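You operate a simulated robot arm through the tools that you are given. There is no shell and no other tool. Be economical: measure what you need, move in short steps, check, and stop when the job is done.

The job below is to be done with a simulated two-armed robot. You get a single attempt, and the scene is never put back.

Task
Take the lid off the purple polish can and lay it down on the top of the box table.

Only the result counts: the job must be done as asked and must still hold three seconds after the hand-in. Knocking over, shifting, dropping, spilling or breaking anything else fails it. A push-on lid holds only when it is set on centred and level and pressed home; a screw cap is set on level and turned clockwise until tight.

Robot
Two 6-joint arms with two-finger parallel grippers on one trunk, on a base that drives. Base frame: it is fixed to the floor where the robot stands at the start and does not move with it; the origin is under the middle of the robot, x ahead of it, y to its left, z up; the surface under the hand at the start is at about z = 860. Readings come in mm, degrees, newtons and seconds.
The left shoulder is at the start at [80, 216, 1584], the right one opposite. With the tool pointing down near the work surface each hand reaches from about 100 to 700 mm from the robot's upright axis, wherever it stands, measured 20 degrees to its own side. Payload 3.43 kg a hand.
The TCP of each hand is the grasp point between the finger pads, 30 mm short of the fingertips. In the tool frame z runs along the fingers and y along their closing line. The gripper opens to 94 mm. The fingers are 28 mm wide and 10 mm thick; the gripper's body (50 by 96 mm) begins 55 mm behind the TCP.
Orientation is told as [roll, pitch, yaw] about the base's x, y, z axes, in that order, counted from this pose: with the fingers straight down and closing along the base's y, the tool's x points along the base's -x, its y along +y and its z along -z.

Tools
- The arms move only by the tool play_rows. It takes "left_steps", "right_steps" or both (then of equal length, played together; a hand with none holds still); each is text: rows parted by semicolons, each of 6 numbers parted by spaces: the shift along the tool's x, y, z in mm, then the turn, a rotation vector about the tool's x, y, z in degrees. In form: x y z ax ay az; .... A call has 1 to 10 rows; each row shifts and turns the commanded pose from where the row before left it, along the tool's axes as they then stand. "left_hand" and "right_hand" are, for a hand that has rows, the closure, from 0 (fully open) to 1 (shut), set as the call begins (left out, the last holds). Rows are played at 5 a second. More than 50 mm and 8.6 degrees between two rows, or a gripper value outside its range, and nothing of the call is played. Where a pose cannot be reached the arm comes as near as it can. A force on the tool above 40 N (or 10 N above the force at the start of the call, whichever is more), or a blocked arm, ends the call early, and 0.2 s more pass. The fingers move at their own pace (about 72 mm/s each) and stop on an object; they squeeze with about 30 N. The grip force told is the motor's: it shows also when the fingers shut on nothing. Time passes only in rows, and 0.2 s behind the last, so rows that do not move let the fingers close. The reply holds the time, the measured pose of the TCP, the force on the tool along the base axes, the opening and the grip force, in the units named above and with some noise, with the torque about the TCP (base axes, N m) and any sound that the robot's microphone picked up.
- Cameras (640 x 400 px; columns grow to the right, rows downward): "scene" is now at [92.5, 0.6, 1739.5]; the picture's right is [-0.17, -0.99, 0.00], its down [-0.87, 0.15, -0.47] and it looks along [0.46, -0.08, -0.88] (base axes); focal length 277 px, centre (320, 200). "left" rides on the left gripper at [76, -14, -102] in its tool frame; the picture's right is [0.18, 0.98, 0.00], its down [-0.75, 0.14, -0.64] and it looks along [-0.63, 0.12, 0.77] (tool axes); focal length 243 px, centre (320, 200). "right" rides on the right gripper at [76, 14, -102] in its tool frame; the picture's right is [-0.18, 0.98, 0.00], its down [-0.75, -0.14, -0.64] and it looks along [-0.63, -0.12, 0.77] (tool axes); focal length 243 px, centre (320, 200). There is no depth. A picture from a camera that has moved, and an enlarged one, comes with that camera's place and axes in the base frame and with its lens. The place of the scene camera against the robot may be out by one fixed shift of up to 25 mm in any direction.
- camera(camera): a new picture of that camera. No time passes.
- slide_trunk(by): slides the trunk up (or, below 0, down) by that many mm; the arms and the scene camera ride with it, the base frame stays. It gives what a move gives, with no picture.
- base_move(legs): drives the robot by 1 to 6 legs, each [ahead, left, turn to the left] in mm, mm and degrees, along the robot's own axes; the way and the turn of a leg run together, so that a leg with both is an arc; at most 1500 mm and 180 degrees a leg. The arms and the cameras ride along, it lands a little off, and it stops where it bumps. It gives what a move gives.
- pan_tilt(pan, tilt): turns the head with the scene camera to pan (to the left, within 86 degrees either way) and tilt (down, from -29 to 69), counted from straight ahead of the robot. It gives what a move gives.
- inspect(camera, box): a new picture of the part [left, top, right, bottom] of that camera's present view, enlarged. No time passes.
- hand_in(): hands the job in; it is judged then, once.

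Work in short steps. Places have to be worked out from the pictures, the camera data and where the tool is seen: move nearer, look again, correct. Check each grasp and each placing, and mend what went wrong. You have 120 turns and 108 pictures in all, those below and enlarged ones among them. Open the grippers and draw the arms clear of the work before you hand the job in, unless the task says otherwise; then end with one line.

The tools are called after "Request:" as a command line: name --argument value ..., lists and objects as JSON in quotes. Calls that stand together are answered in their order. play_rows: Moves the arms, as the interface text tells. Its arguments: {"type":"object","properties":{"left_steps":{"type":"string"},"left_hand":{"type":"number"},"right_steps":{"type":"string"},"right_hand":{"type":"number"}},"required":[]} The other tools are called the same way: slide_trunk (by) slides the trunk up or down; base_move (legs) drives the base; pan_tilt (pan, tilt) turns the head that bears the scene camera; camera (camera) takes a picture; inspect (camera, box) takes an enlarged picture of a part of a camera's view; hand_in () hands the job in.

At the start:

```text
time: 0.0
left_eef_pos: [584.3, 190.3, 1072.3]
left_tcp_rot: [0.1, 0.0, 0.0]
left_wrist_force: [0.0, -0.5, -0.6]
left_moment: [-0.02, -0.02, 0.01]
left_grip_width: 94.1
left_gripper_force: 0.1
right_eef_pos: [417.5, -194.8, 999.7]
right_tcp_rot: [-0.1, 0.0, 0.0]
right_wrist_force: [-0.3, 0.2, 0.1]
right_moment: [0.0, 0.0, 0.01]
right_grip_width: 93.8
right_gripper_force: 0.1
trunk travel left (down, up): [-814.0, 26.0]
robot x, y, heading: [3.3, 1.2, -0.2]
head pan, tilt: [-9.9, 62.0]
```

scene: 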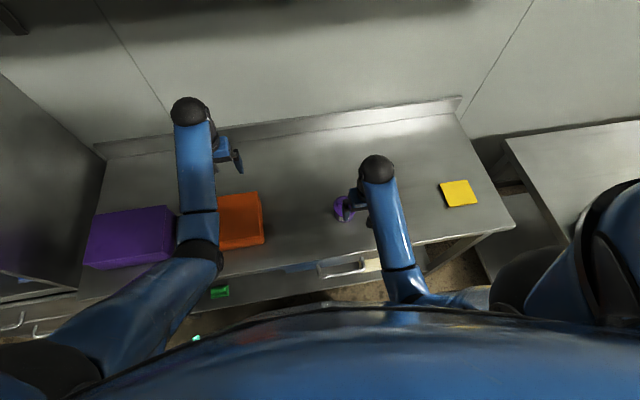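
right: 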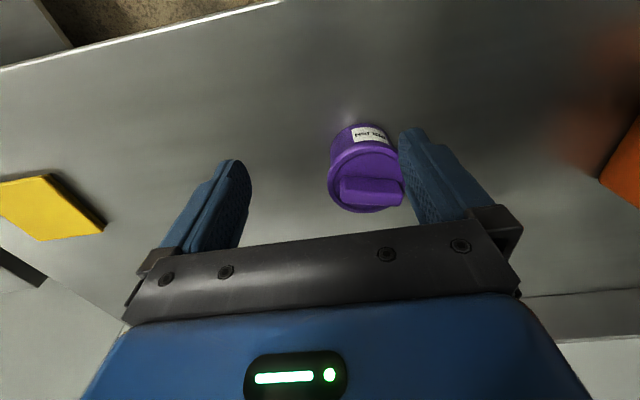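
left: 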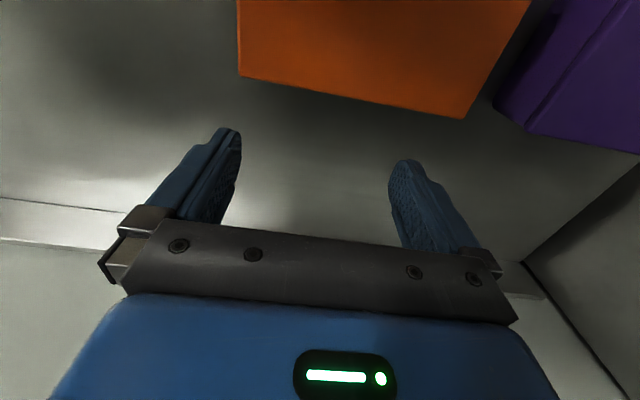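

I inspect the can in the right camera and look around for the "box table".

Request:
inspect --camera "right" --box '[300, 100, 460, 230]'

Request:
inspect --camera "scene" --box '[60, 140, 400, 350]'

Request:
pan_tilt --pan -60 --tilt 40

Request:
camera --camera "scene"

Request:
pan_tilt --pan 60 --tilt 40

Request:
camera --camera "scene"

```text
3.08 times, centred on (380, 165) of right
camera zoom: at [339.3, -180.1, 1101.8], right [0.18, 0.98, 0.0], down [0.75, -0.14, 0.64], along [0.63, -0.12, -0.77], focal length 746 px, centre (135, 308)
```

zoom: 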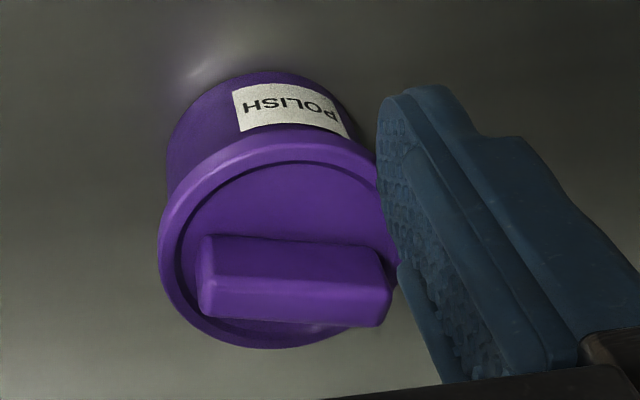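

```text
1.88 times, centred on (230, 245) of scene
camera zoom: at [92.5, 0.6, 1739.5], right [-0.17, -0.99, 0.0], down [-0.87, 0.15, -0.47], along [0.46, -0.08, -0.88], focal length 522 px, centre (489, 115)
```

zoom: 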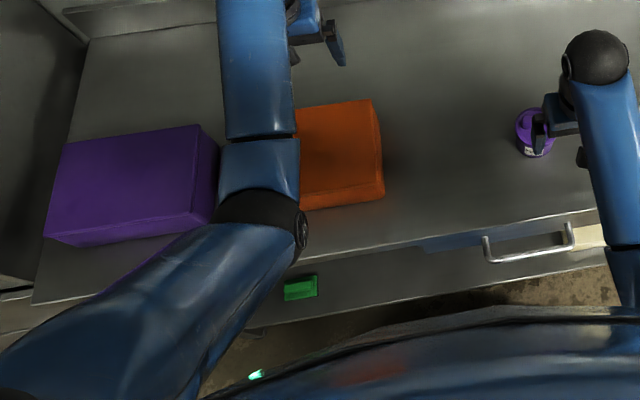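

```text
time: 1.2
left_eef_pos: [584.5, 189.8, 1071.5]
left_tcp_rot: [0.0, 0.0, 0.1]
left_wrist_force: [-0.5, -0.2, 0.2]
left_moment: [0.0, -0.02, 0.0]
left_grip_width: 94.2
left_gripper_force: 0.1
right_eef_pos: [416.3, -195.6, 999.3]
right_tcp_rot: [0.0, -0.1, 0.1]
right_wrist_force: [0.6, 0.7, 0.4]
right_moment: [0.01, 0.01, 0.01]
right_grip_width: 94.2
right_gripper_force: 0.1
trunk travel left (down, up): [-814.0, 26.0]
robot x, y, heading: [0.2, -0.7, -0.2]
head pan, tilt: [-60.0, 40.0]
```

```text
102 pictures are left
camera scene: at [71.9, -61.9, 1768.5], right [-0.87, -0.5, 0.0], down [-0.32, 0.56, -0.77], along [0.38, -0.66, -0.64], focal length 277 px, centre (320, 200)
```

scene: 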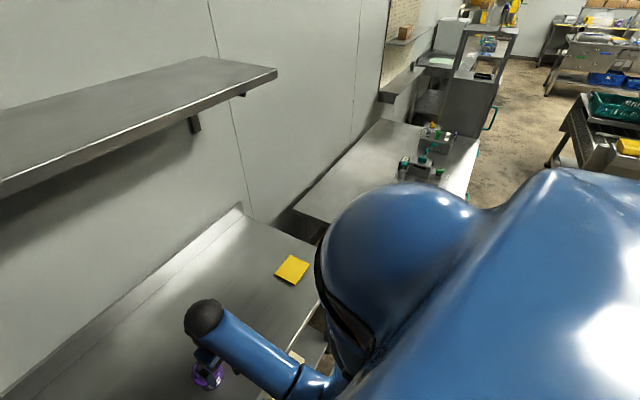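

```text
time: 3.2
left_eef_pos: [584.0, 188.8, 1073.0]
left_tcp_rot: [0.0, 0.1, 0.0]
left_wrist_force: [0.2, 0.1, 0.5]
left_moment: [-0.03, -0.02, -0.02]
left_grip_width: 94.0
left_gripper_force: 0.0
right_eef_pos: [417.5, -195.7, 1000.0]
right_tcp_rot: [0.0, 0.1, 0.0]
right_wrist_force: [-0.4, 0.8, 0.3]
right_moment: [-0.01, 0.01, 0.03]
right_grip_width: 94.1
right_gripper_force: 0.0
trunk travel left (down, up): [-814.0, 26.0]
robot x, y, heading: [-0.4, 0.4, -0.1]
head pan, tilt: [60.0, 40.0]
```

```text
101 pictures are left
camera scene: at [71.8, 85.3, 1768.5], right [0.87, -0.5, 0.0], down [-0.32, -0.56, -0.77], along [0.38, 0.66, -0.64], focal length 277 px, centre (320, 200)
```

scene: 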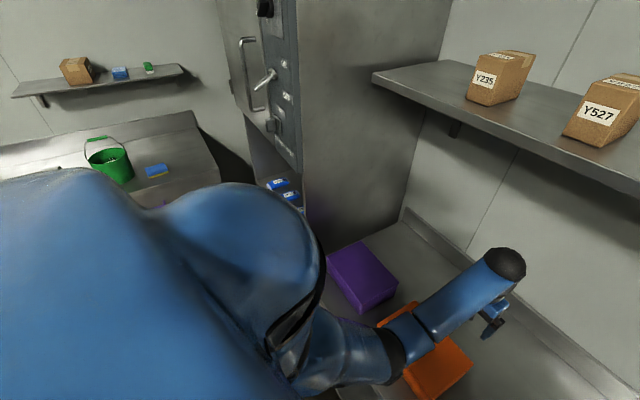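

The name "box table" is unclear; there are several tables, so I look further round.

Request:
inspect --camera "scene" --box '[0, 40, 320, 240]'

Request:
pan_tilt --pan 86 --tilt 20

Request:
camera --camera "scene"

Request:
pan_tilt --pan -86 --tilt 15

Request:
camera --camera "scene"

Request:
inspect --camera "scene" --box '[100, 50, 420, 250]'

Request:
pan_tilt --pan 0 --tilt 20

Request:
camera --camera "scene"

```text
2.00 times, centred on (160, 140) of scene
camera zoom: at [71.8, 85.3, 1768.5], right [0.87, -0.5, 0.0], down [-0.32, -0.56, -0.77], along [0.38, 0.66, -0.64], focal length 554 px, centre (640, 320)
```

zoom: 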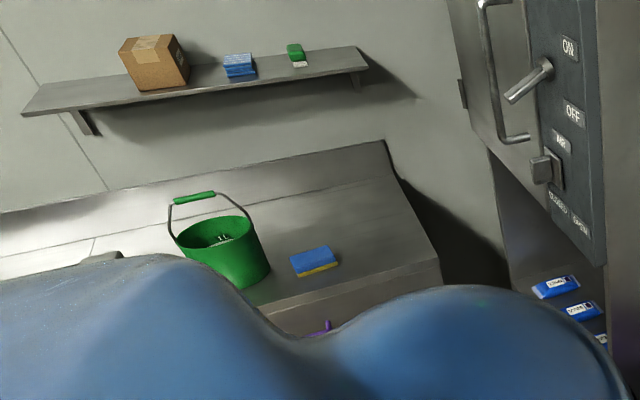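

```text
time: 4.1
left_eef_pos: [584.1, 190.6, 1072.0]
left_tcp_rot: [0.0, -0.1, 0.0]
left_wrist_force: [-0.3, 0.8, 0.2]
left_moment: [0.01, -0.01, 0.03]
left_grip_width: 94.0
left_gripper_force: 0.0
right_eef_pos: [416.4, -193.7, 1000.3]
right_tcp_rot: [0.0, 0.0, -0.1]
right_wrist_force: [0.5, -0.9, 1.1]
right_moment: [0.04, 0.02, 0.01]
right_grip_width: 94.2
right_gripper_force: 0.0
trunk travel left (down, up): [-814.0, 26.0]
robot x, y, heading: [-5.7, -3.1, 0.0]
head pan, tilt: [85.9, 20.0]
```

```text
99 pictures are left
camera scene: at [36.0, 104.6, 1799.9], right [1.0, -0.07, 0.0], down [-0.02, -0.34, -0.94], along [0.07, 0.94, -0.34], focal length 277 px, centre (320, 200)
```

scene: 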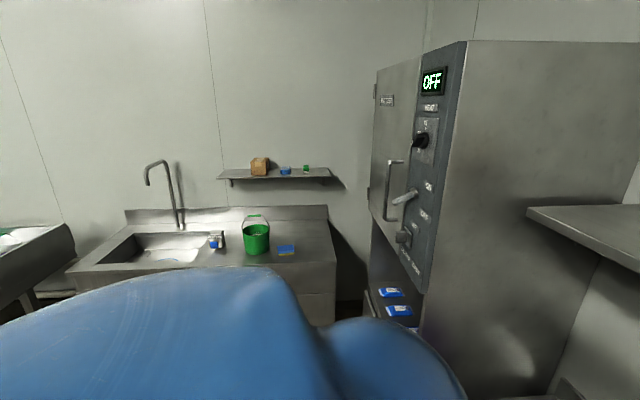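

```text
time: 6.7
left_eef_pos: [584.7, 189.3, 1072.5]
left_tcp_rot: [0.0, -0.1, 0.0]
left_wrist_force: [0.5, -0.3, 0.9]
left_moment: [-0.02, -0.01, 0.0]
left_grip_width: 94.0
left_gripper_force: 0.1
right_eef_pos: [416.8, -194.7, 999.1]
right_tcp_rot: [0.0, -0.1, 0.0]
right_wrist_force: [0.6, 0.4, 0.3]
right_moment: [0.02, -0.02, 0.02]
right_grip_width: 94.1
right_gripper_force: 0.1
trunk travel left (down, up): [-814.0, 26.0]
robot x, y, heading: [-2.4, 1.9, -0.1]
head pan, tilt: [-85.9, 15.0]
```

```text
98 pictures are left
camera scene: at [35.9, -81.5, 1808.1], right [-1.0, -0.07, 0.0], down [-0.02, 0.26, -0.97], along [0.07, -0.96, -0.26], focal length 277 px, centre (320, 200)
```

scene: 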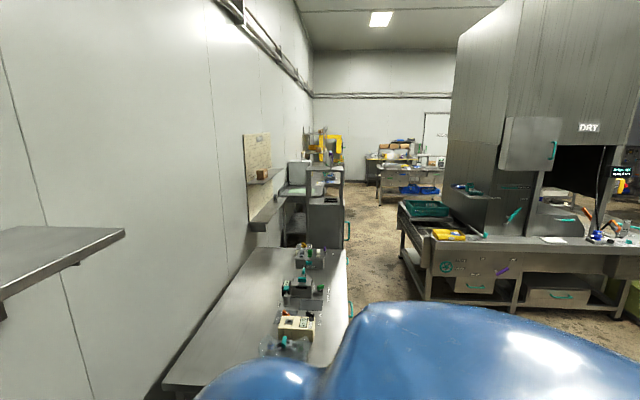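

```text
2.00 times, centred on (260, 150) of scene
camera zoom: at [35.9, -81.5, 1808.1], right [-1.0, -0.07, 0.0], down [-0.02, 0.26, -0.97], along [0.07, -0.96, -0.26], focal length 554 px, centre (440, 300)
```

zoom: 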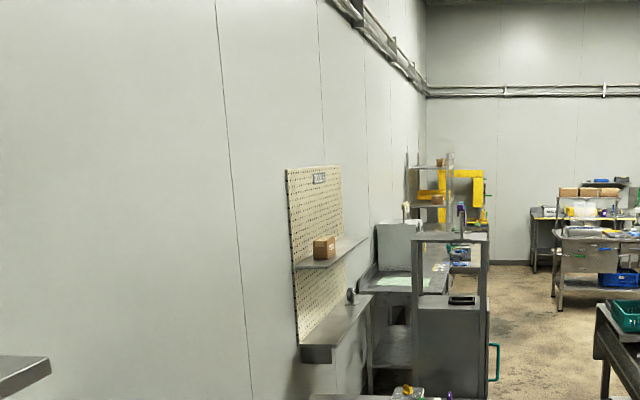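

```text
time: 8.3
left_eef_pos: [583.9, 189.4, 1072.5]
left_tcp_rot: [0.0, 0.0, 0.0]
left_wrist_force: [-0.6, 0.3, -0.1]
left_moment: [0.01, -0.02, 0.0]
left_grip_width: 93.9
left_gripper_force: 0.2
right_eef_pos: [417.5, -196.2, 1000.8]
right_tcp_rot: [0.0, 0.0, -0.1]
right_wrist_force: [0.2, -0.1, 0.2]
right_moment: [0.02, -0.01, -0.03]
right_grip_width: 94.0
right_gripper_force: 0.0
trunk travel left (down, up): [-814.0, 26.0]
robot x, y, heading: [1.2, 4.5, -0.0]
head pan, tilt: [0.0, 20.0]
```

```text
96 pictures are left
camera scene: at [122.4, 11.7, 1799.9], right [0.0, -1.0, 0.0], down [-0.34, 0.0, -0.94], along [0.94, 0.0, -0.34], focal length 277 px, centre (320, 200)
```

scene: 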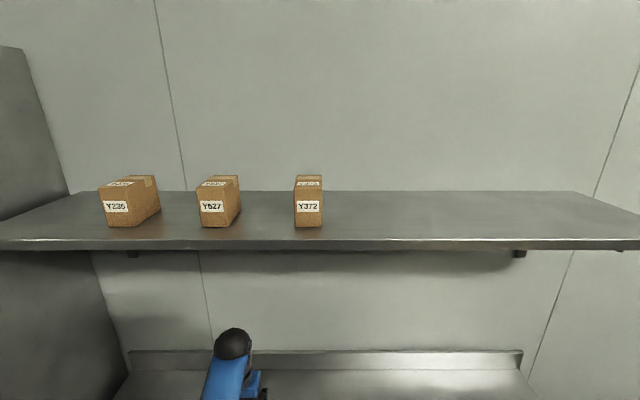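

I take the table in front (with the boxes on it) as the box table. The can is at about (478, -158), its top near z 916 and with a bar on the lid along about y. I'll use the left hand to hold the can body, so I centre the robot on the can by driving about 150 mm right.

Request:
base_move --legs '[[0, -150, 0]]'

Request:
pan_tilt --pan 0 --tilt 62

Request:
camera --camera "scene"

Request:
camera --camera "left"

```text
time: 9.7
left_eef_pos: [584.5, 45.3, 1071.8]
left_tcp_rot: [-0.2, 0.1, 0.1]
left_wrist_force: [1.0, 0.1, -0.4]
left_moment: [-0.01, -0.01, 0.02]
left_grip_width: 93.7
left_gripper_force: 0.1
right_eef_pos: [417.4, -340.9, 1000.7]
right_tcp_rot: [-0.1, 0.0, -0.1]
right_wrist_force: [1.0, 0.8, 0.0]
right_moment: [0.0, -0.04, -0.02]
right_grip_width: 93.9
right_gripper_force: 0.0
trunk travel left (down, up): [-814.0, 26.0]
robot x, y, heading: [-1.1, -152.1, -0.1]
head pan, tilt: [0.0, 20.0]
```

```text
time: 10.7
left_eef_pos: [584.5, 41.0, 1074.0]
left_tcp_rot: [0.1, 0.1, 0.1]
left_wrist_force: [0.4, 0.2, 0.0]
left_moment: [-0.01, -0.01, 0.01]
left_grip_width: 94.0
left_gripper_force: 0.0
right_eef_pos: [417.7, -343.4, 1000.1]
right_tcp_rot: [0.0, -0.1, 0.0]
right_wrist_force: [-0.7, 0.2, -0.1]
right_moment: [-0.02, 0.01, 0.0]
right_grip_width: 93.9
right_gripper_force: 0.1
trunk travel left (down, up): [-814.0, 26.0]
robot x, y, heading: [0.4, -149.2, -0.0]
head pan, tilt: [0.0, 62.0]
```

```text
95 pictures are left
camera scene: at [93.6, -136.9, 1739.5], right [0.0, -1.0, 0.0], down [-0.88, 0.0, -0.47], along [0.47, 0.0, -0.88], focal length 277 px, centre (320, 200)
```

scene: 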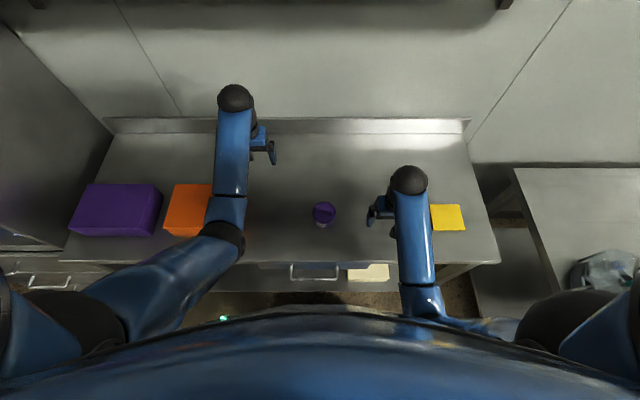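

```text
94 pictures are left
camera left: at [508.0, 25.8, 1174.7], right [-0.19, 0.98, 0.0], down [0.75, 0.14, 0.64], along [0.63, 0.12, -0.77], focal length 243 px, centre (320, 200)
```

left: 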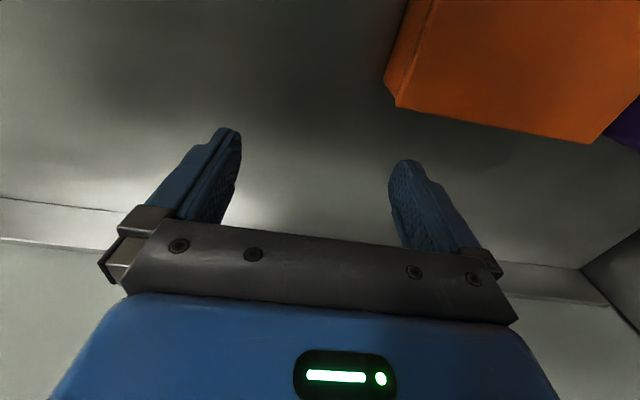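

Scene agrees: the can stands alone between the hands, well away from the orange box. I raise the right hand, bring it near above the can and yaw it so it will close across the bar.

Request:
play_rows --right_steps "-5 10 -30 0 0 0;-18 35 -15 0 0 -8.5;0 35 -15 0 0 0;0 35 0 0 0 0"

Request:
camera --camera "right"

```text
time: 11.7
left_eef_pos: [583.1, 42.9, 1073.2]
left_tcp_rot: [0.1, 0.0, 0.1]
left_wrist_force: [0.7, -0.3, 0.1]
left_moment: [0.0, 0.02, 0.0]
left_grip_width: 93.8
left_gripper_force: 0.1
right_eef_pos: [435.5, -226.3, 1021.7]
right_tcp_rot: [0.0, 0.0, 8.5]
right_wrist_force: [-0.9, -1.0, 0.3]
right_moment: [0.0, 0.02, 0.01]
right_grip_width: 94.0
right_gripper_force: 0.1
right hand out of reach, approached as far as the arm can: row 1, 2, 3
trunk travel left (down, up): [-814.0, 26.0]
robot x, y, heading: [-2.6, -148.4, -0.1]
head pan, tilt: [0.0, 62.0]
```

```text
93 pictures are left
camera right: at [355.8, -222.9, 1123.8], right [0.04, 1.0, 0.0], down [0.77, -0.03, 0.64], along [0.64, -0.02, -0.77], focal length 243 px, centre (320, 200)
```

right: 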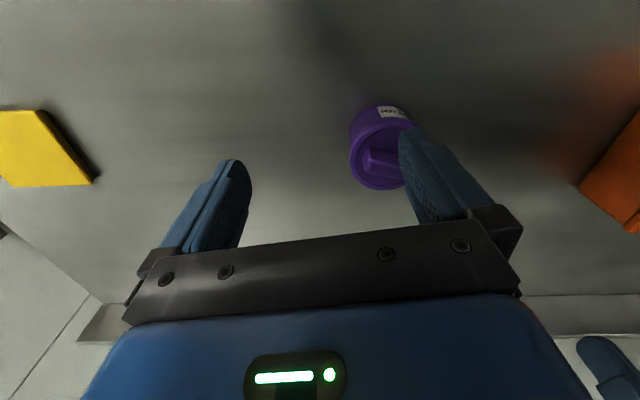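

The can is at about (477, -165). I continue the yaw in place, then look.

Request:
play_rows --right_steps "0 0 0 0 0 -8.5;0 0 0 0 0 -8.5;0 0 0 0 0 -8.5;0 0 0 0 0 -8.5;0 0 0 0 0 -8.5;0 0 0 0 0 -8.5;0 0 0 0 0 -8.5;0 0 0 0 0 -8.5;0 0 0 0 0 0"

Request:
camera --camera "right"

```text
time: 13.7
left_eef_pos: [584.5, 43.4, 1072.3]
left_tcp_rot: [0.0, 0.0, 0.1]
left_wrist_force: [0.1, -0.1, 0.4]
left_moment: [-0.02, -0.01, 0.0]
left_grip_width: 94.1
left_gripper_force: 0.1
right_eef_pos: [435.6, -227.3, 1023.6]
right_tcp_rot: [-0.1, 0.0, 76.6]
right_wrist_force: [0.2, 0.0, -0.7]
right_moment: [-0.03, 0.01, 0.01]
right_grip_width: 94.0
right_gripper_force: 0.0
trunk travel left (down, up): [-814.0, 26.0]
robot x, y, heading: [6.2, -148.9, 0.1]
head pan, tilt: [0.0, 62.0]
```

```text
92 pictures are left
camera right: at [402.3, -297.2, 1125.1], right [-0.91, 0.41, 0.0], down [0.31, 0.7, 0.64], along [0.26, 0.59, -0.77], focal length 243 px, centre (320, 200)
```

right: 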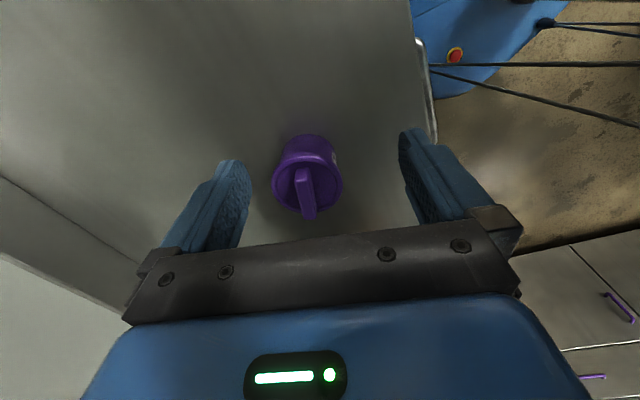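

The can is seen clearly now at about (475, -166). I zoom in to get the bar's direction and height.

Request:
inspect --camera "right" --box '[240, 120, 380, 230]'

```text
3.64 times, centred on (310, 175) of right
camera zoom: at [402.3, -297.2, 1125.1], right [-0.91, 0.41, 0.0], down [0.31, 0.7, 0.64], along [0.26, 0.59, -0.77], focal length 882 px, centre (356, 291)
```

zoom: 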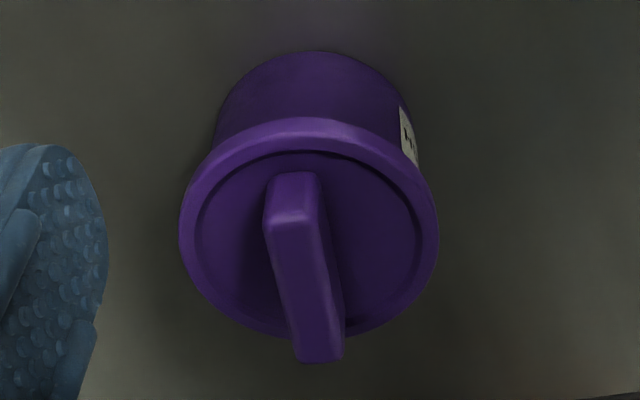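

The bar is about 16 mm wide and 25 mm tall, with its top near z 943 and running about 16° from y. The lid rim is wider than the body, so the left hand must come in low, tilted about 60° from the right-hand side of +y. I bring it to (475, 0, 1030) and start yawing it.

Request:
play_rows --left_steps "36 -14 14 0 0 -8.5;0 0 0 0 0 8.5;36 -14 14 0 0 0;37 -14 14 0 0 0;0 0 0 0 0 -8.5;0 0 0 0 0 -8.5;0 0 0 0 0 -8.5;0 0 0 0 0 -8.5;0 0 0 0 0 -8.5;0 0 0 0 0 -8.5"

Request:
play_rows --left_steps "0 0 0 0 0 -8.5;0 0 0 0 0 -8.5;0 0 0 0 0 -8.5;0 0 0 0 0 -8.5;0 0 0 0 0 -5;0 0 0 0 0 0"

```text
time: 15.9
left_eef_pos: [477.7, 0.5, 1026.4]
left_tcp_rot: [0.0, -0.1, 51.2]
left_wrist_force: [-0.2, -0.5, -1.1]
left_moment: [-0.01, 0.04, -0.02]
left_grip_width: 94.2
left_gripper_force: 0.0
left hand out of reach, approached as far as the arm can: row 3
right_eef_pos: [435.7, -227.1, 1023.3]
right_tcp_rot: [0.0, 0.0, 76.5]
right_wrist_force: [-0.2, 0.4, 0.5]
right_moment: [0.0, 0.02, -0.01]
right_grip_width: 94.0
right_gripper_force: 0.0
trunk travel left (down, up): [-814.0, 26.0]
robot x, y, heading: [0.4, -150.4, -0.2]
head pan, tilt: [0.0, 62.0]
```

```text
time: 17.3
left_eef_pos: [477.4, -0.8, 1025.9]
left_tcp_rot: [0.1, 0.1, 90.2]
left_wrist_force: [-0.1, 0.2, -0.7]
left_moment: [-0.02, 0.03, 0.0]
left_grip_width: 93.9
left_gripper_force: 0.0
right_eef_pos: [435.9, -227.9, 1022.3]
right_tcp_rot: [0.0, 0.0, 76.5]
right_wrist_force: [-0.6, 0.9, -0.4]
right_moment: [0.04, -0.02, 0.02]
right_grip_width: 94.0
right_gripper_force: 0.0
trunk travel left (down, up): [-814.0, 26.0]
robot x, y, heading: [1.2, -148.5, -0.0]
head pan, tilt: [0.0, 62.0]
```

Yaw is 90. I now tilt the left hand 60° about its y so the fingers point to -y and down.

Request:
play_rows --left_steps "0 0 0 0 7.5 0;0 0 0 0 7.5 0;0 0 0 0 7.5 0;0 0 0 0 7.5 0;0 0 0 0 7.5 0;0 0 0 0 7.5 0;0 0 0 0 7.5 0;0 0 0 0 7.5 0;0 0 0 0 0 0"

Request:
camera --camera "left"

Request:
camera --camera "scene"

```text
time: 19.3
left_eef_pos: [476.7, -0.5, 1026.1]
left_tcp_rot: [-0.2, 60.2, 90.1]
left_wrist_force: [0.0, 0.5, -0.6]
left_moment: [0.01, 0.03, -0.01]
left_grip_width: 94.0
left_gripper_force: 0.0
right_eef_pos: [435.6, -227.1, 1023.3]
right_tcp_rot: [0.1, 0.1, 76.5]
right_wrist_force: [0.8, -0.3, -0.1]
right_moment: [0.01, -0.01, 0.06]
right_grip_width: 94.2
right_gripper_force: 0.0
trunk travel left (down, up): [-814.0, 26.0]
robot x, y, heading: [-1.2, -147.0, -0.1]
head pan, tilt: [0.0, 62.0]
```

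```text
90 pictures are left
camera left: at [491.1, 49.2, 1142.6], right [-0.98, -0.09, 0.16], down [-0.14, 0.93, -0.33], along [-0.12, -0.35, -0.93], focal length 243 px, centre (320, 200)
```

left: 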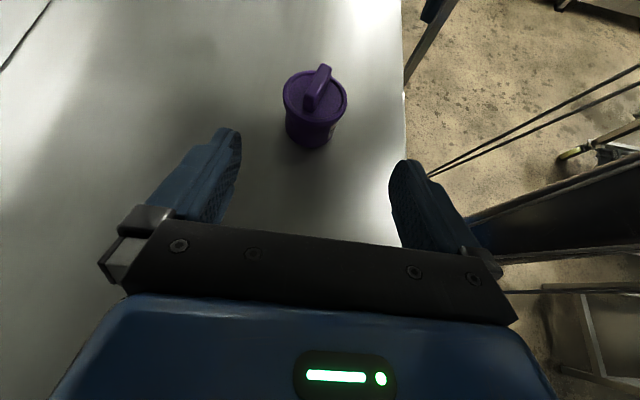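

```text
89 pictures are left
camera scene: at [93.5, -136.4, 1739.5], right [0.0, -1.0, 0.0], down [-0.88, 0.0, -0.47], along [0.47, 0.0, -0.88], focal length 277 px, centre (320, 200)
```

scene: 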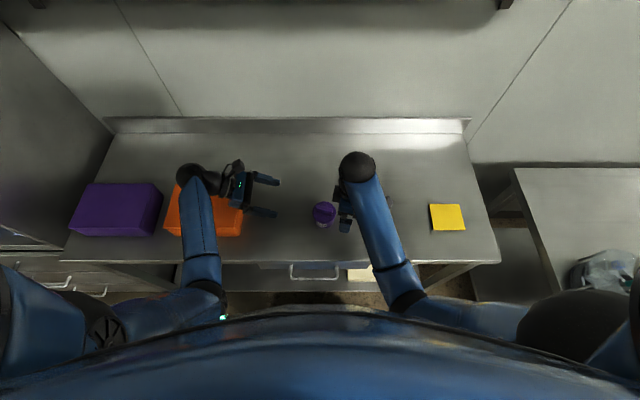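

Clear view from the left camera too. I shift the left hand onto the approach line and part of the way in, then check alignment.

Request:
play_rows --left_steps "-15 1 20 0 0 0;-15 1 20 0 0 0;-15 0 20 0 0 0;0 0 20 0 0 0;0 0 15 0 0 0;0 0 0 0 0 0"

Request:
camera --camera "left"

Request:
camera --camera "right"

```text
time: 20.7
left_eef_pos: [474.5, -59.1, 939.2]
left_tcp_rot: [0.1, 60.1, 90.0]
left_wrist_force: [0.1, 0.5, -0.2]
left_moment: [0.02, 0.0, -0.01]
left_grip_width: 94.0
left_gripper_force: 0.0
right_eef_pos: [435.3, -226.1, 1022.9]
right_tcp_rot: [0.0, 0.0, 76.5]
right_wrist_force: [0.3, 0.1, -0.2]
right_moment: [-0.02, -0.01, 0.01]
right_grip_width: 93.9
right_gripper_force: 0.0
trunk travel left (down, up): [-814.0, 26.0]
robot x, y, heading: [-1.5, -149.5, -0.1]
head pan, tilt: [0.0, 62.0]
```

```text
88 pictures are left
camera left: at [488.4, -10.0, 1055.5], right [-0.98, -0.09, 0.16], down [-0.14, 0.93, -0.33], along [-0.12, -0.35, -0.93], focal length 243 px, centre (320, 200)
```

left: 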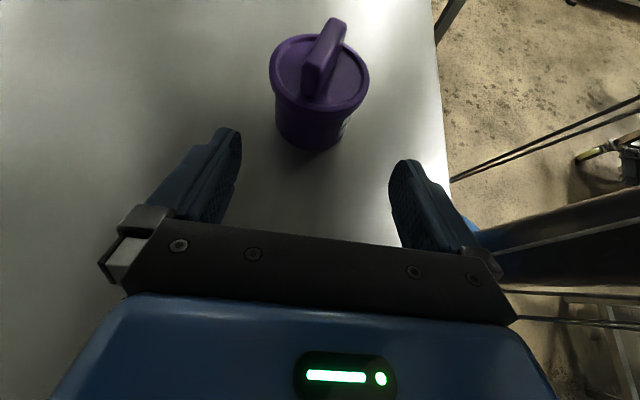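

```text
87 pictures are left
camera right: at [402.3, -297.0, 1125.1], right [-0.91, 0.41, 0.0], down [0.31, 0.7, 0.64], along [0.26, 0.59, -0.77], focal length 243 px, centre (320, 200)
```

right: 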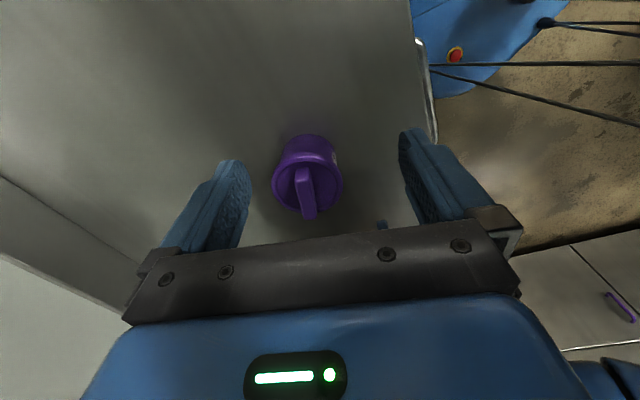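

Request:
inspect --camera "left" --box '[240, 0, 400, 170]'

```text
2.35 times, centred on (320, 85) of left
camera zoom: at [488.4, -10.0, 1055.5], right [-0.98, -0.09, 0.16], down [-0.14, 0.93, -0.33], along [-0.12, -0.35, -0.93], focal length 571 px, centre (320, 471)
```

zoom: 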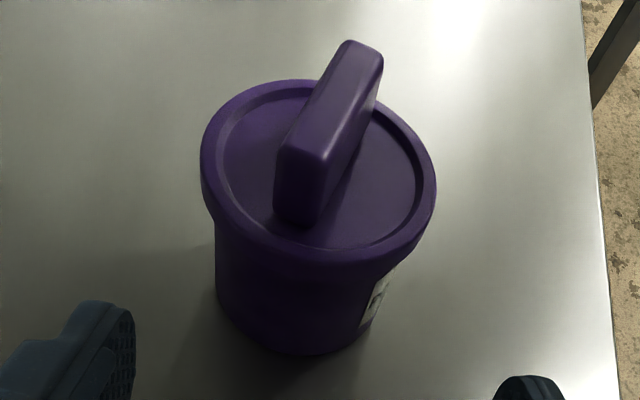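

Triangulated: can centre (478, -164), lid top about 916, rim bottom about 908. I advance the left hand along its axis to nearly straddle the body.

Request:
play_rows --left_steps "0 -3.5 20 0 0 0;0 0 20 0 0 0;0 0 20 0 0 0;0 0 15 0 0 0;0 0 0 0 0 0"

Request:
camera --camera "left"

Request:
inspect --camera "right" --box '[220, 100, 440, 240]'

```text
time: 21.9
left_eef_pos: [478.7, -122.8, 902.6]
left_tcp_rot: [0.0, 60.1, 90.1]
left_wrist_force: [-0.5, 0.9, -0.2]
left_moment: [-0.04, -0.03, -0.01]
left_grip_width: 94.2
left_gripper_force: 0.2
right_eef_pos: [434.6, -227.5, 1023.4]
right_tcp_rot: [-0.1, 0.0, 76.6]
right_wrist_force: [-0.8, -0.2, 0.4]
right_moment: [0.0, -0.01, -0.01]
right_grip_width: 94.3
right_gripper_force: 0.0
trunk travel left (down, up): [-814.0, 26.0]
robot x, y, heading: [-1.2, -146.7, 0.2]
head pan, tilt: [0.0, 62.0]
```

```text
85 pictures are left
camera left: at [492.6, -74.2, 1020.1], right [-0.98, -0.09, 0.16], down [-0.14, 0.93, -0.33], along [-0.12, -0.35, -0.93], focal length 243 px, centre (320, 200)
```

left: 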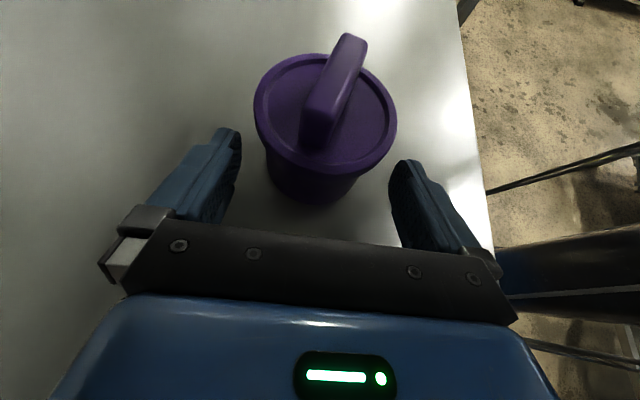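

```text
2.86 times, centred on (330, 170) of right
camera zoom: at [402.3, -297.2, 1125.0], right [-0.91, 0.41, 0.0], down [0.31, 0.7, 0.64], along [0.26, 0.59, -0.77], focal length 693 px, centre (291, 286)
```

zoom: 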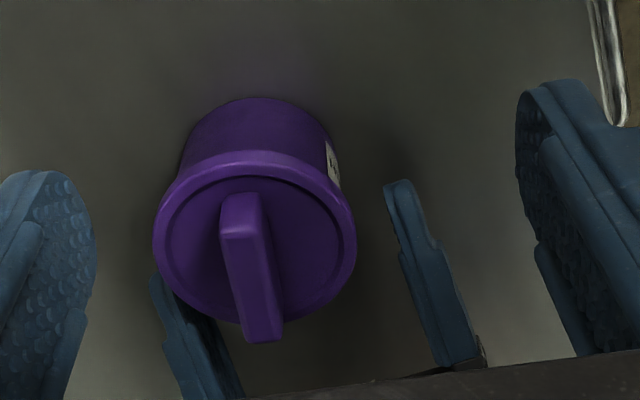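

Well aligned. I advance the last 23 mm and then close the left hand on the body.

Request:
play_rows --left_steps "0 -1 12 0 0 0;0 0 11 0 0 0;0 0 0 0 0 0"

Request:
inspect --camera "right" --box '[220, 100, 440, 240]'

Request:
camera --camera "left"

```text
time: 22.7
left_eef_pos: [478.6, -143.8, 890.1]
left_tcp_rot: [-0.1, 60.0, 90.1]
left_wrist_force: [0.3, -0.9, -0.4]
left_moment: [0.01, 0.0, 0.0]
left_grip_width: 94.1
left_gripper_force: 0.1
right_eef_pos: [436.1, -226.9, 1023.8]
right_tcp_rot: [-0.1, -0.1, 76.5]
right_wrist_force: [-0.3, -0.8, -0.1]
right_moment: [-0.01, -0.02, 0.01]
right_grip_width: 93.7
right_gripper_force: 0.1
trunk travel left (down, up): [-814.0, 26.0]
robot x, y, heading: [1.1, -150.0, -0.1]
head pan, tilt: [0.0, 62.0]
```

```text
2.86 times, centred on (330, 170) of right
camera zoom: at [402.0, -297.0, 1125.2], right [-0.91, 0.41, 0.0], down [0.31, 0.7, 0.64], along [0.26, 0.59, -0.77], focal length 693 px, centre (291, 286)
```

zoom: 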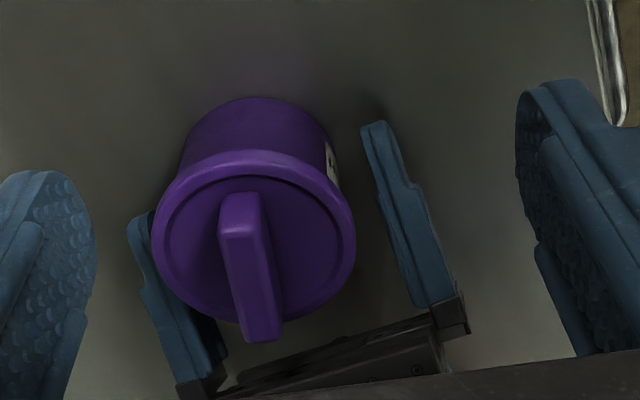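

```text
82 pictures are left
camera left: at [493.2, -94.5, 1006.2], right [-0.98, -0.09, 0.16], down [-0.14, 0.93, -0.33], along [-0.12, -0.35, -0.93], focal length 243 px, centre (320, 200)
```

left: 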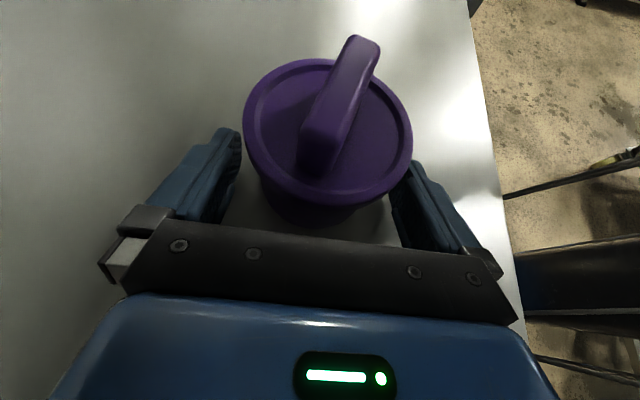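

Fingers straddle the body below the rim. I close the left hand.

Request:
play_rows --left_hand 1 --left_steps "0 0 0 0 0 0;0 0 0 0 0 0;0 0 0 0 0 0;0 0 0 0 0 0"

Request:
inspect --camera "right" --box '[220, 100, 440, 240]'

Request:
camera --camera "left"

```text
time: 23.7
left_eef_pos: [478.9, -143.9, 889.6]
left_tcp_rot: [0.0, 59.9, 90.1]
left_wrist_force: [-0.4, 0.1, 1.1]
left_moment: [-0.03, -0.03, -0.01]
left_grip_width: 68.1
left_gripper_force: 29.9
right_eef_pos: [435.9, -226.9, 1022.3]
right_tcp_rot: [0.0, 0.0, 76.4]
right_wrist_force: [0.2, 0.1, 0.5]
right_moment: [0.03, 0.0, 0.03]
right_grip_width: 94.2
right_gripper_force: 0.0
trunk travel left (down, up): [-814.0, 26.0]
robot x, y, heading: [-3.3, -147.0, 0.1]
head pan, tilt: [0.0, 62.0]
```

```text
2.86 times, centred on (330, 170) of right
camera zoom: at [402.3, -297.0, 1125.1], right [-0.91, 0.41, 0.0], down [0.31, 0.7, 0.64], along [0.26, 0.59, -0.77], focal length 693 px, centre (291, 286)
```

zoom: 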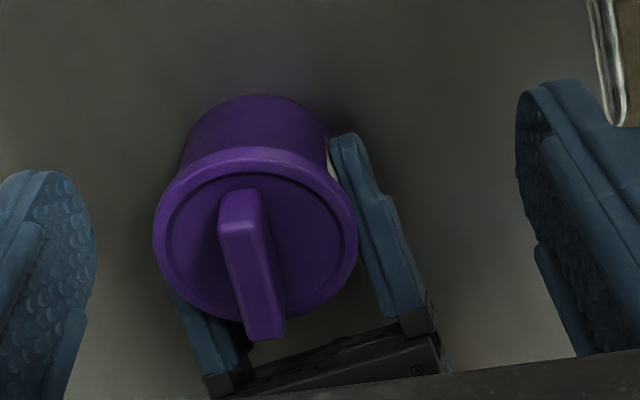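

```text
80 pictures are left
camera left: at [493.4, -94.4, 1006.1], right [-0.98, -0.09, 0.16], down [-0.14, 0.93, -0.33], along [-0.12, -0.35, -0.93], focal length 243 px, centre (320, 200)
```

left: 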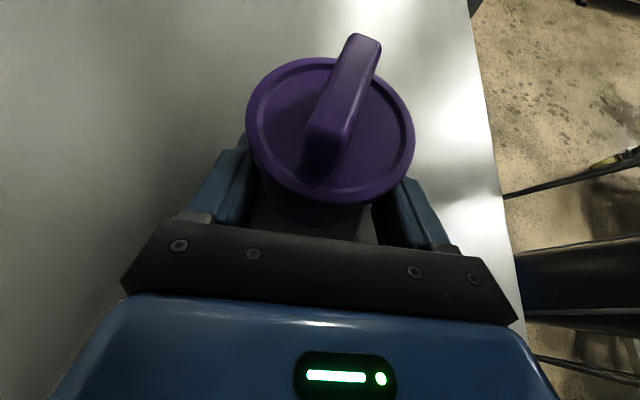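

The body is held firmly (68 mm, 30 N). Now I bring the right hand over the bar centre (477, -162.5) at yaw 74.

Request:
play_rows --right_steps "0 0 0 0 0 2.5;-25 -7 0 0 0 0;-25 -7 0 0 0 0;-23 -7.7 0 0 0 0;0 0 0 0 0 0"

Request:
camera --camera "right"

Request:
camera --camera "left"

```text
time: 24.9
left_eef_pos: [479.6, -144.4, 890.2]
left_tcp_rot: [-0.1, 60.1, 90.1]
left_wrist_force: [-0.2, 0.7, -1.0]
left_moment: [-0.07, 0.03, -0.02]
left_grip_width: 68.1
left_gripper_force: 29.9
right_eef_pos: [473.5, -164.5, 1024.3]
right_tcp_rot: [-0.1, -0.2, 74.0]
right_wrist_force: [0.0, -0.1, -0.4]
right_moment: [-0.01, 0.0, -0.02]
right_grip_width: 94.0
right_gripper_force: 0.0
trunk travel left (down, up): [-814.0, 26.0]
robot x, y, heading: [1.5, -152.5, 0.2]
head pan, tilt: [0.0, 62.0]
```

```text
79 pictures are left
camera right: at [437.7, -232.9, 1127.2], right [-0.89, 0.45, 0.0], down [0.34, 0.69, 0.64], along [0.29, 0.57, -0.77], focal length 243 px, centre (320, 200)
```

right: 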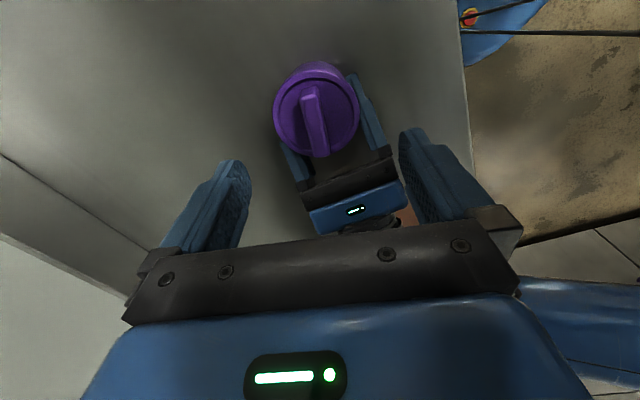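

```text
78 pictures are left
camera left: at [493.2, -94.6, 1006.1], right [-0.98, -0.09, 0.16], down [-0.14, 0.93, -0.33], along [-0.12, -0.35, -0.93], focal length 243 px, centre (320, 200)
```

left: 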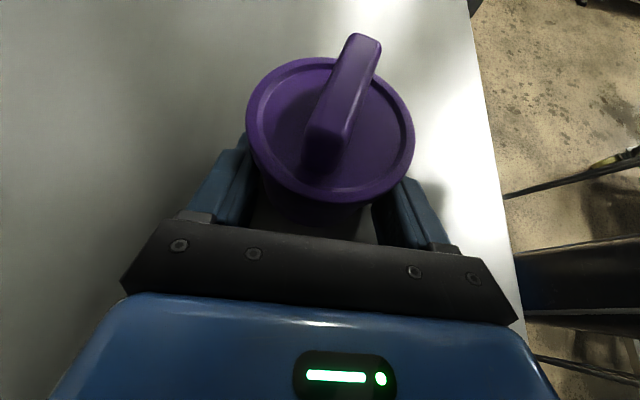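

Request:
inspect --camera "right" --box '[250, 40, 410, 240]'

```text
2.00 times, centred on (330, 140) of right
camera zoom: at [437.7, -232.9, 1127.2], right [-0.89, 0.45, 0.0], down [0.34, 0.69, 0.64], along [0.29, 0.57, -0.77], focal length 485 px, centre (300, 320)
```

zoom: 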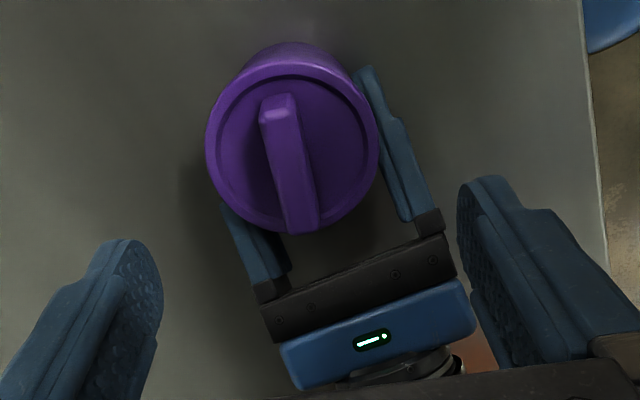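

Bar centre (477.3, -163.5), yaw 72 suits it. I correct and descend so the fingertips end a few mm above the lid plate.

Request:
play_rows --right_steps "-2.1 -3.3 0 0 0 2;0 0 25 0 0 0;0 0 20 0 0 0;0 0 15 0 0 0;0 0 8 0 0 0;0 0 0 0 0 0"

Request:
camera --camera "right"

Request:
camera --camera "left"

```text
time: 26.3
left_eef_pos: [479.4, -143.8, 889.4]
left_tcp_rot: [0.0, 60.0, 90.2]
left_wrist_force: [-0.2, 0.0, 2.1]
left_moment: [-0.04, 0.01, -0.05]
left_grip_width: 68.2
left_gripper_force: 29.7
right_eef_pos: [479.5, -163.0, 954.9]
right_tcp_rot: [0.0, 0.0, 72.0]
right_wrist_force: [-0.1, -0.6, 0.5]
right_moment: [-0.03, 0.02, 0.02]
right_grip_width: 93.9
right_gripper_force: 0.0
trunk travel left (down, up): [-814.0, 26.0]
robot x, y, heading: [-0.5, -149.4, -0.2]
head pan, tilt: [0.0, 62.0]
```

```text
76 pictures are left
camera right: at [440.8, -229.9, 1057.3], right [-0.88, 0.48, 0.0], down [0.37, 0.67, 0.64], along [0.31, 0.56, -0.77], focal length 243 px, centre (320, 200)
```

right: 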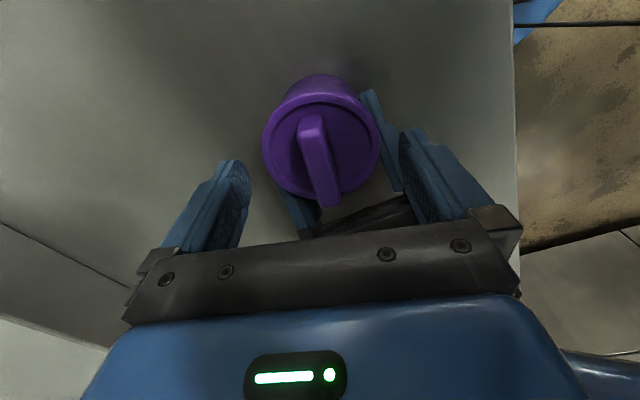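

```text
75 pictures are left
camera left: at [493.2, -94.4, 1006.1], right [-0.98, -0.09, 0.16], down [-0.14, 0.93, -0.33], along [-0.12, -0.35, -0.93], focal length 243 px, centre (320, 200)
```

left: 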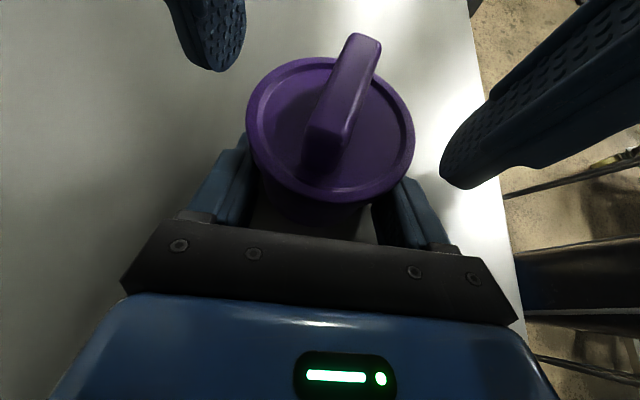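

Bar is centred between the fingers. I lower 3 mm and close the right hand.

Request:
play_rows --right_steps "0 0 3 0 0 0;0 0 0 0 0 0"

Request:
play_rows --right_hand 1 --right_steps "0 0 0 0 0 0;0 0 0 0 0 0;0 0 0 0 0 0;0 0 0 0 0 0;0 0 0 0 0 0"

Request:
camera --camera "left"

Request:
camera --camera "right"

```text
time: 26.9
left_eef_pos: [479.1, -144.5, 890.7]
left_tcp_rot: [0.1, 60.0, 90.1]
left_wrist_force: [-1.1, 1.0, 1.0]
left_moment: [-0.01, 0.04, -0.03]
left_grip_width: 67.8
left_gripper_force: 30.3
right_eef_pos: [478.1, -162.8, 951.9]
right_tcp_rot: [0.0, 0.0, 72.0]
right_wrist_force: [-0.7, -0.4, 0.2]
right_moment: [0.0, 0.0, 0.0]
right_grip_width: 94.2
right_gripper_force: 0.2
trunk travel left (down, up): [-814.0, 26.0]
robot x, y, heading: [1.7, -147.9, 0.1]
head pan, tilt: [0.0, 62.0]
```

```text
time: 28.1
left_eef_pos: [479.4, -142.6, 889.1]
left_tcp_rot: [0.0, 60.0, 90.2]
left_wrist_force: [-0.3, 0.6, 0.3]
left_moment: [-0.02, -0.02, -0.02]
left_grip_width: 68.1
left_gripper_force: 29.9
right_eef_pos: [479.4, -162.6, 951.7]
right_tcp_rot: [0.1, 0.0, 71.9]
right_wrist_force: [0.6, 0.0, -0.3]
right_moment: [0.0, 0.01, -0.01]
right_grip_width: 13.3
right_gripper_force: 29.9
trunk travel left (down, up): [-814.0, 26.0]
robot x, y, heading: [5.5, -148.6, 0.3]
head pan, tilt: [0.0, 62.0]
heard: snap
```

```text
74 pictures are left
camera left: at [493.4, -94.5, 1006.0], right [-0.98, -0.09, 0.16], down [-0.14, 0.93, -0.33], along [-0.12, -0.35, -0.93], focal length 243 px, centre (320, 200)
```

left: 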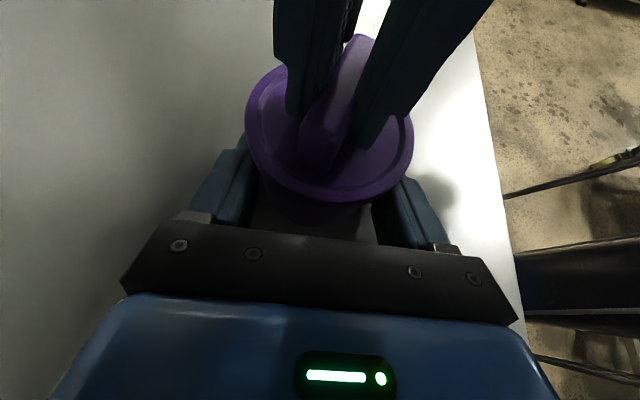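

```text
73 pictures are left
camera right: at [440.9, -229.7, 1054.1], right [-0.88, 0.48, 0.0], down [0.37, 0.67, 0.64], along [0.31, 0.56, -0.77], focal length 243 px, centre (320, 200)
```

right: 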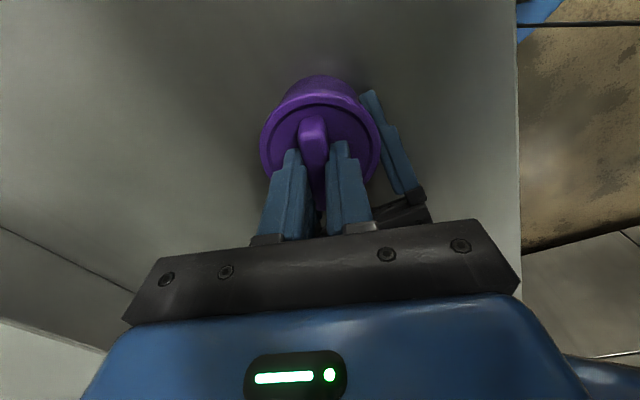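

The bar is gripped (13.3 mm) and a snap was heard, so it is a push-on lid and may already be loose. I lift the right hand gently while the left holds the can.

Request:
play_rows --right_steps "0 0 -2 0 0 0;0 0 -3 0 0 0;0 0 -3 0 0 0;0 0 -4 0 0 0;0 0 0 0 0 0"

Request:
camera --camera "left"

```text
time: 29.3
left_eef_pos: [479.9, -143.0, 888.6]
left_tcp_rot: [0.0, 59.9, 90.1]
left_wrist_force: [0.6, 0.9, 1.1]
left_moment: [-0.01, -0.02, 0.01]
left_grip_width: 68.2
left_gripper_force: 30.0
right_eef_pos: [480.5, -162.7, 964.2]
right_tcp_rot: [0.0, 0.0, 72.1]
right_wrist_force: [0.2, 0.0, -0.1]
right_moment: [0.04, -0.01, -0.01]
right_grip_width: 13.5
right_gripper_force: 29.9
trunk travel left (down, up): [-814.0, 26.0]
robot x, y, heading: [1.8, -147.9, -0.1]
head pan, tilt: [0.0, 62.0]
```

```text
72 pictures are left
camera left: at [493.3, -94.5, 1006.0], right [-0.98, -0.09, 0.16], down [-0.14, 0.93, -0.33], along [-0.12, -0.35, -0.93], focal length 243 px, centre (320, 200)
```

left: 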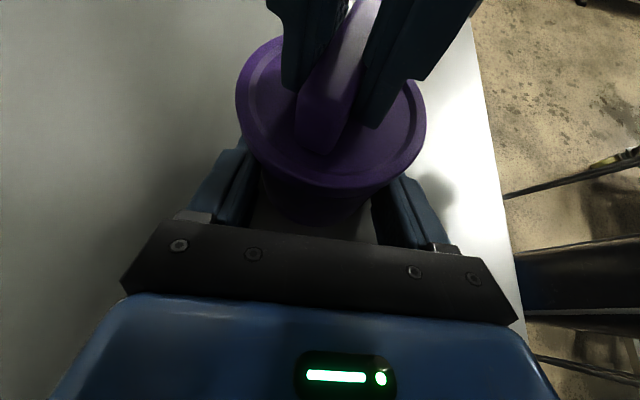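

The lid rises with no force while the body stays with the left hand. I lift it clear.

Request:
play_rows --right_steps "0 0 -12 0 0 0;0 0 -15 0 0 0;0 0 -15 0 0 0;0 0 -10 0 0 0;0 0 0 0 0 0"

Request:
camera --camera "left"

Request:
camera --camera "right"

Request:
camera --camera "scene"

```text
time: 30.5
left_eef_pos: [479.6, -143.0, 889.6]
left_tcp_rot: [0.0, 60.1, 90.0]
left_wrist_force: [0.1, 1.2, 0.6]
left_moment: [-0.03, 0.05, 0.0]
left_grip_width: 67.9
left_gripper_force: 30.1
right_eef_pos: [481.8, -163.0, 1018.5]
right_tcp_rot: [0.0, -0.1, 72.0]
right_wrist_force: [0.3, 0.1, 0.0]
right_moment: [-0.01, 0.01, -0.01]
right_grip_width: 13.3
right_gripper_force: 30.1
trunk travel left (down, up): [-814.0, 26.0]
robot x, y, heading: [-0.3, -145.1, -0.4]
head pan, tilt: [0.0, 62.0]
```

```text
71 pictures are left
camera left: at [493.3, -94.5, 1006.0], right [-0.98, -0.09, 0.16], down [-0.14, 0.93, -0.33], along [-0.12, -0.35, -0.93], focal length 243 px, centre (320, 200)
```

left: 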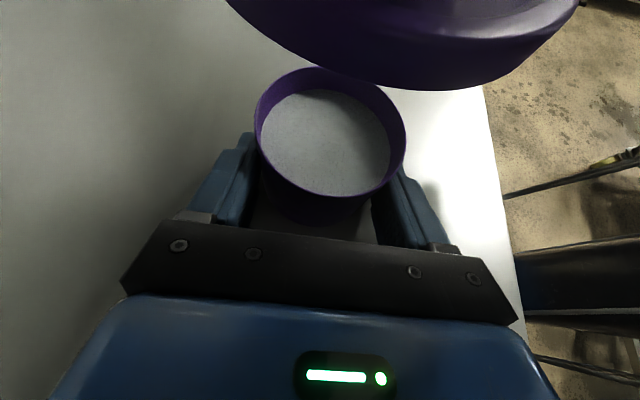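

```text
70 pictures are left
camera right: at [442.8, -229.7, 1120.2], right [-0.88, 0.48, 0.0], down [0.37, 0.67, 0.64], along [0.31, 0.56, -0.77], focal length 243 px, centre (320, 200)
```

right: 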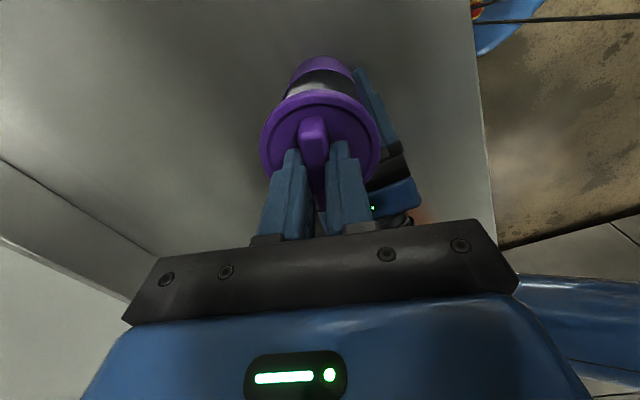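

```text
69 pictures are left
camera scene: at [93.6, -136.2, 1739.5], right [0.0, -1.0, 0.0], down [-0.88, 0.0, -0.47], along [0.47, 0.0, -0.88], focal length 277 px, centre (320, 200)
```

scene: 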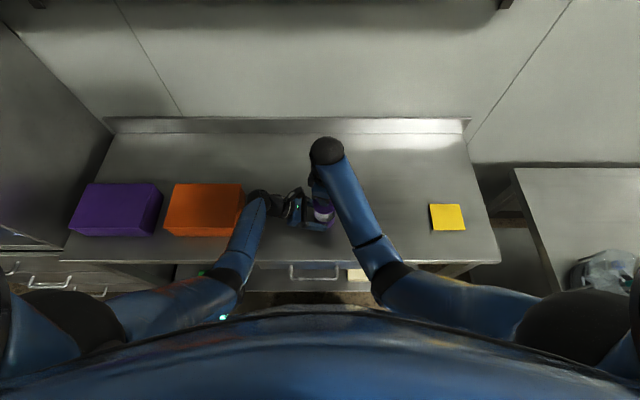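

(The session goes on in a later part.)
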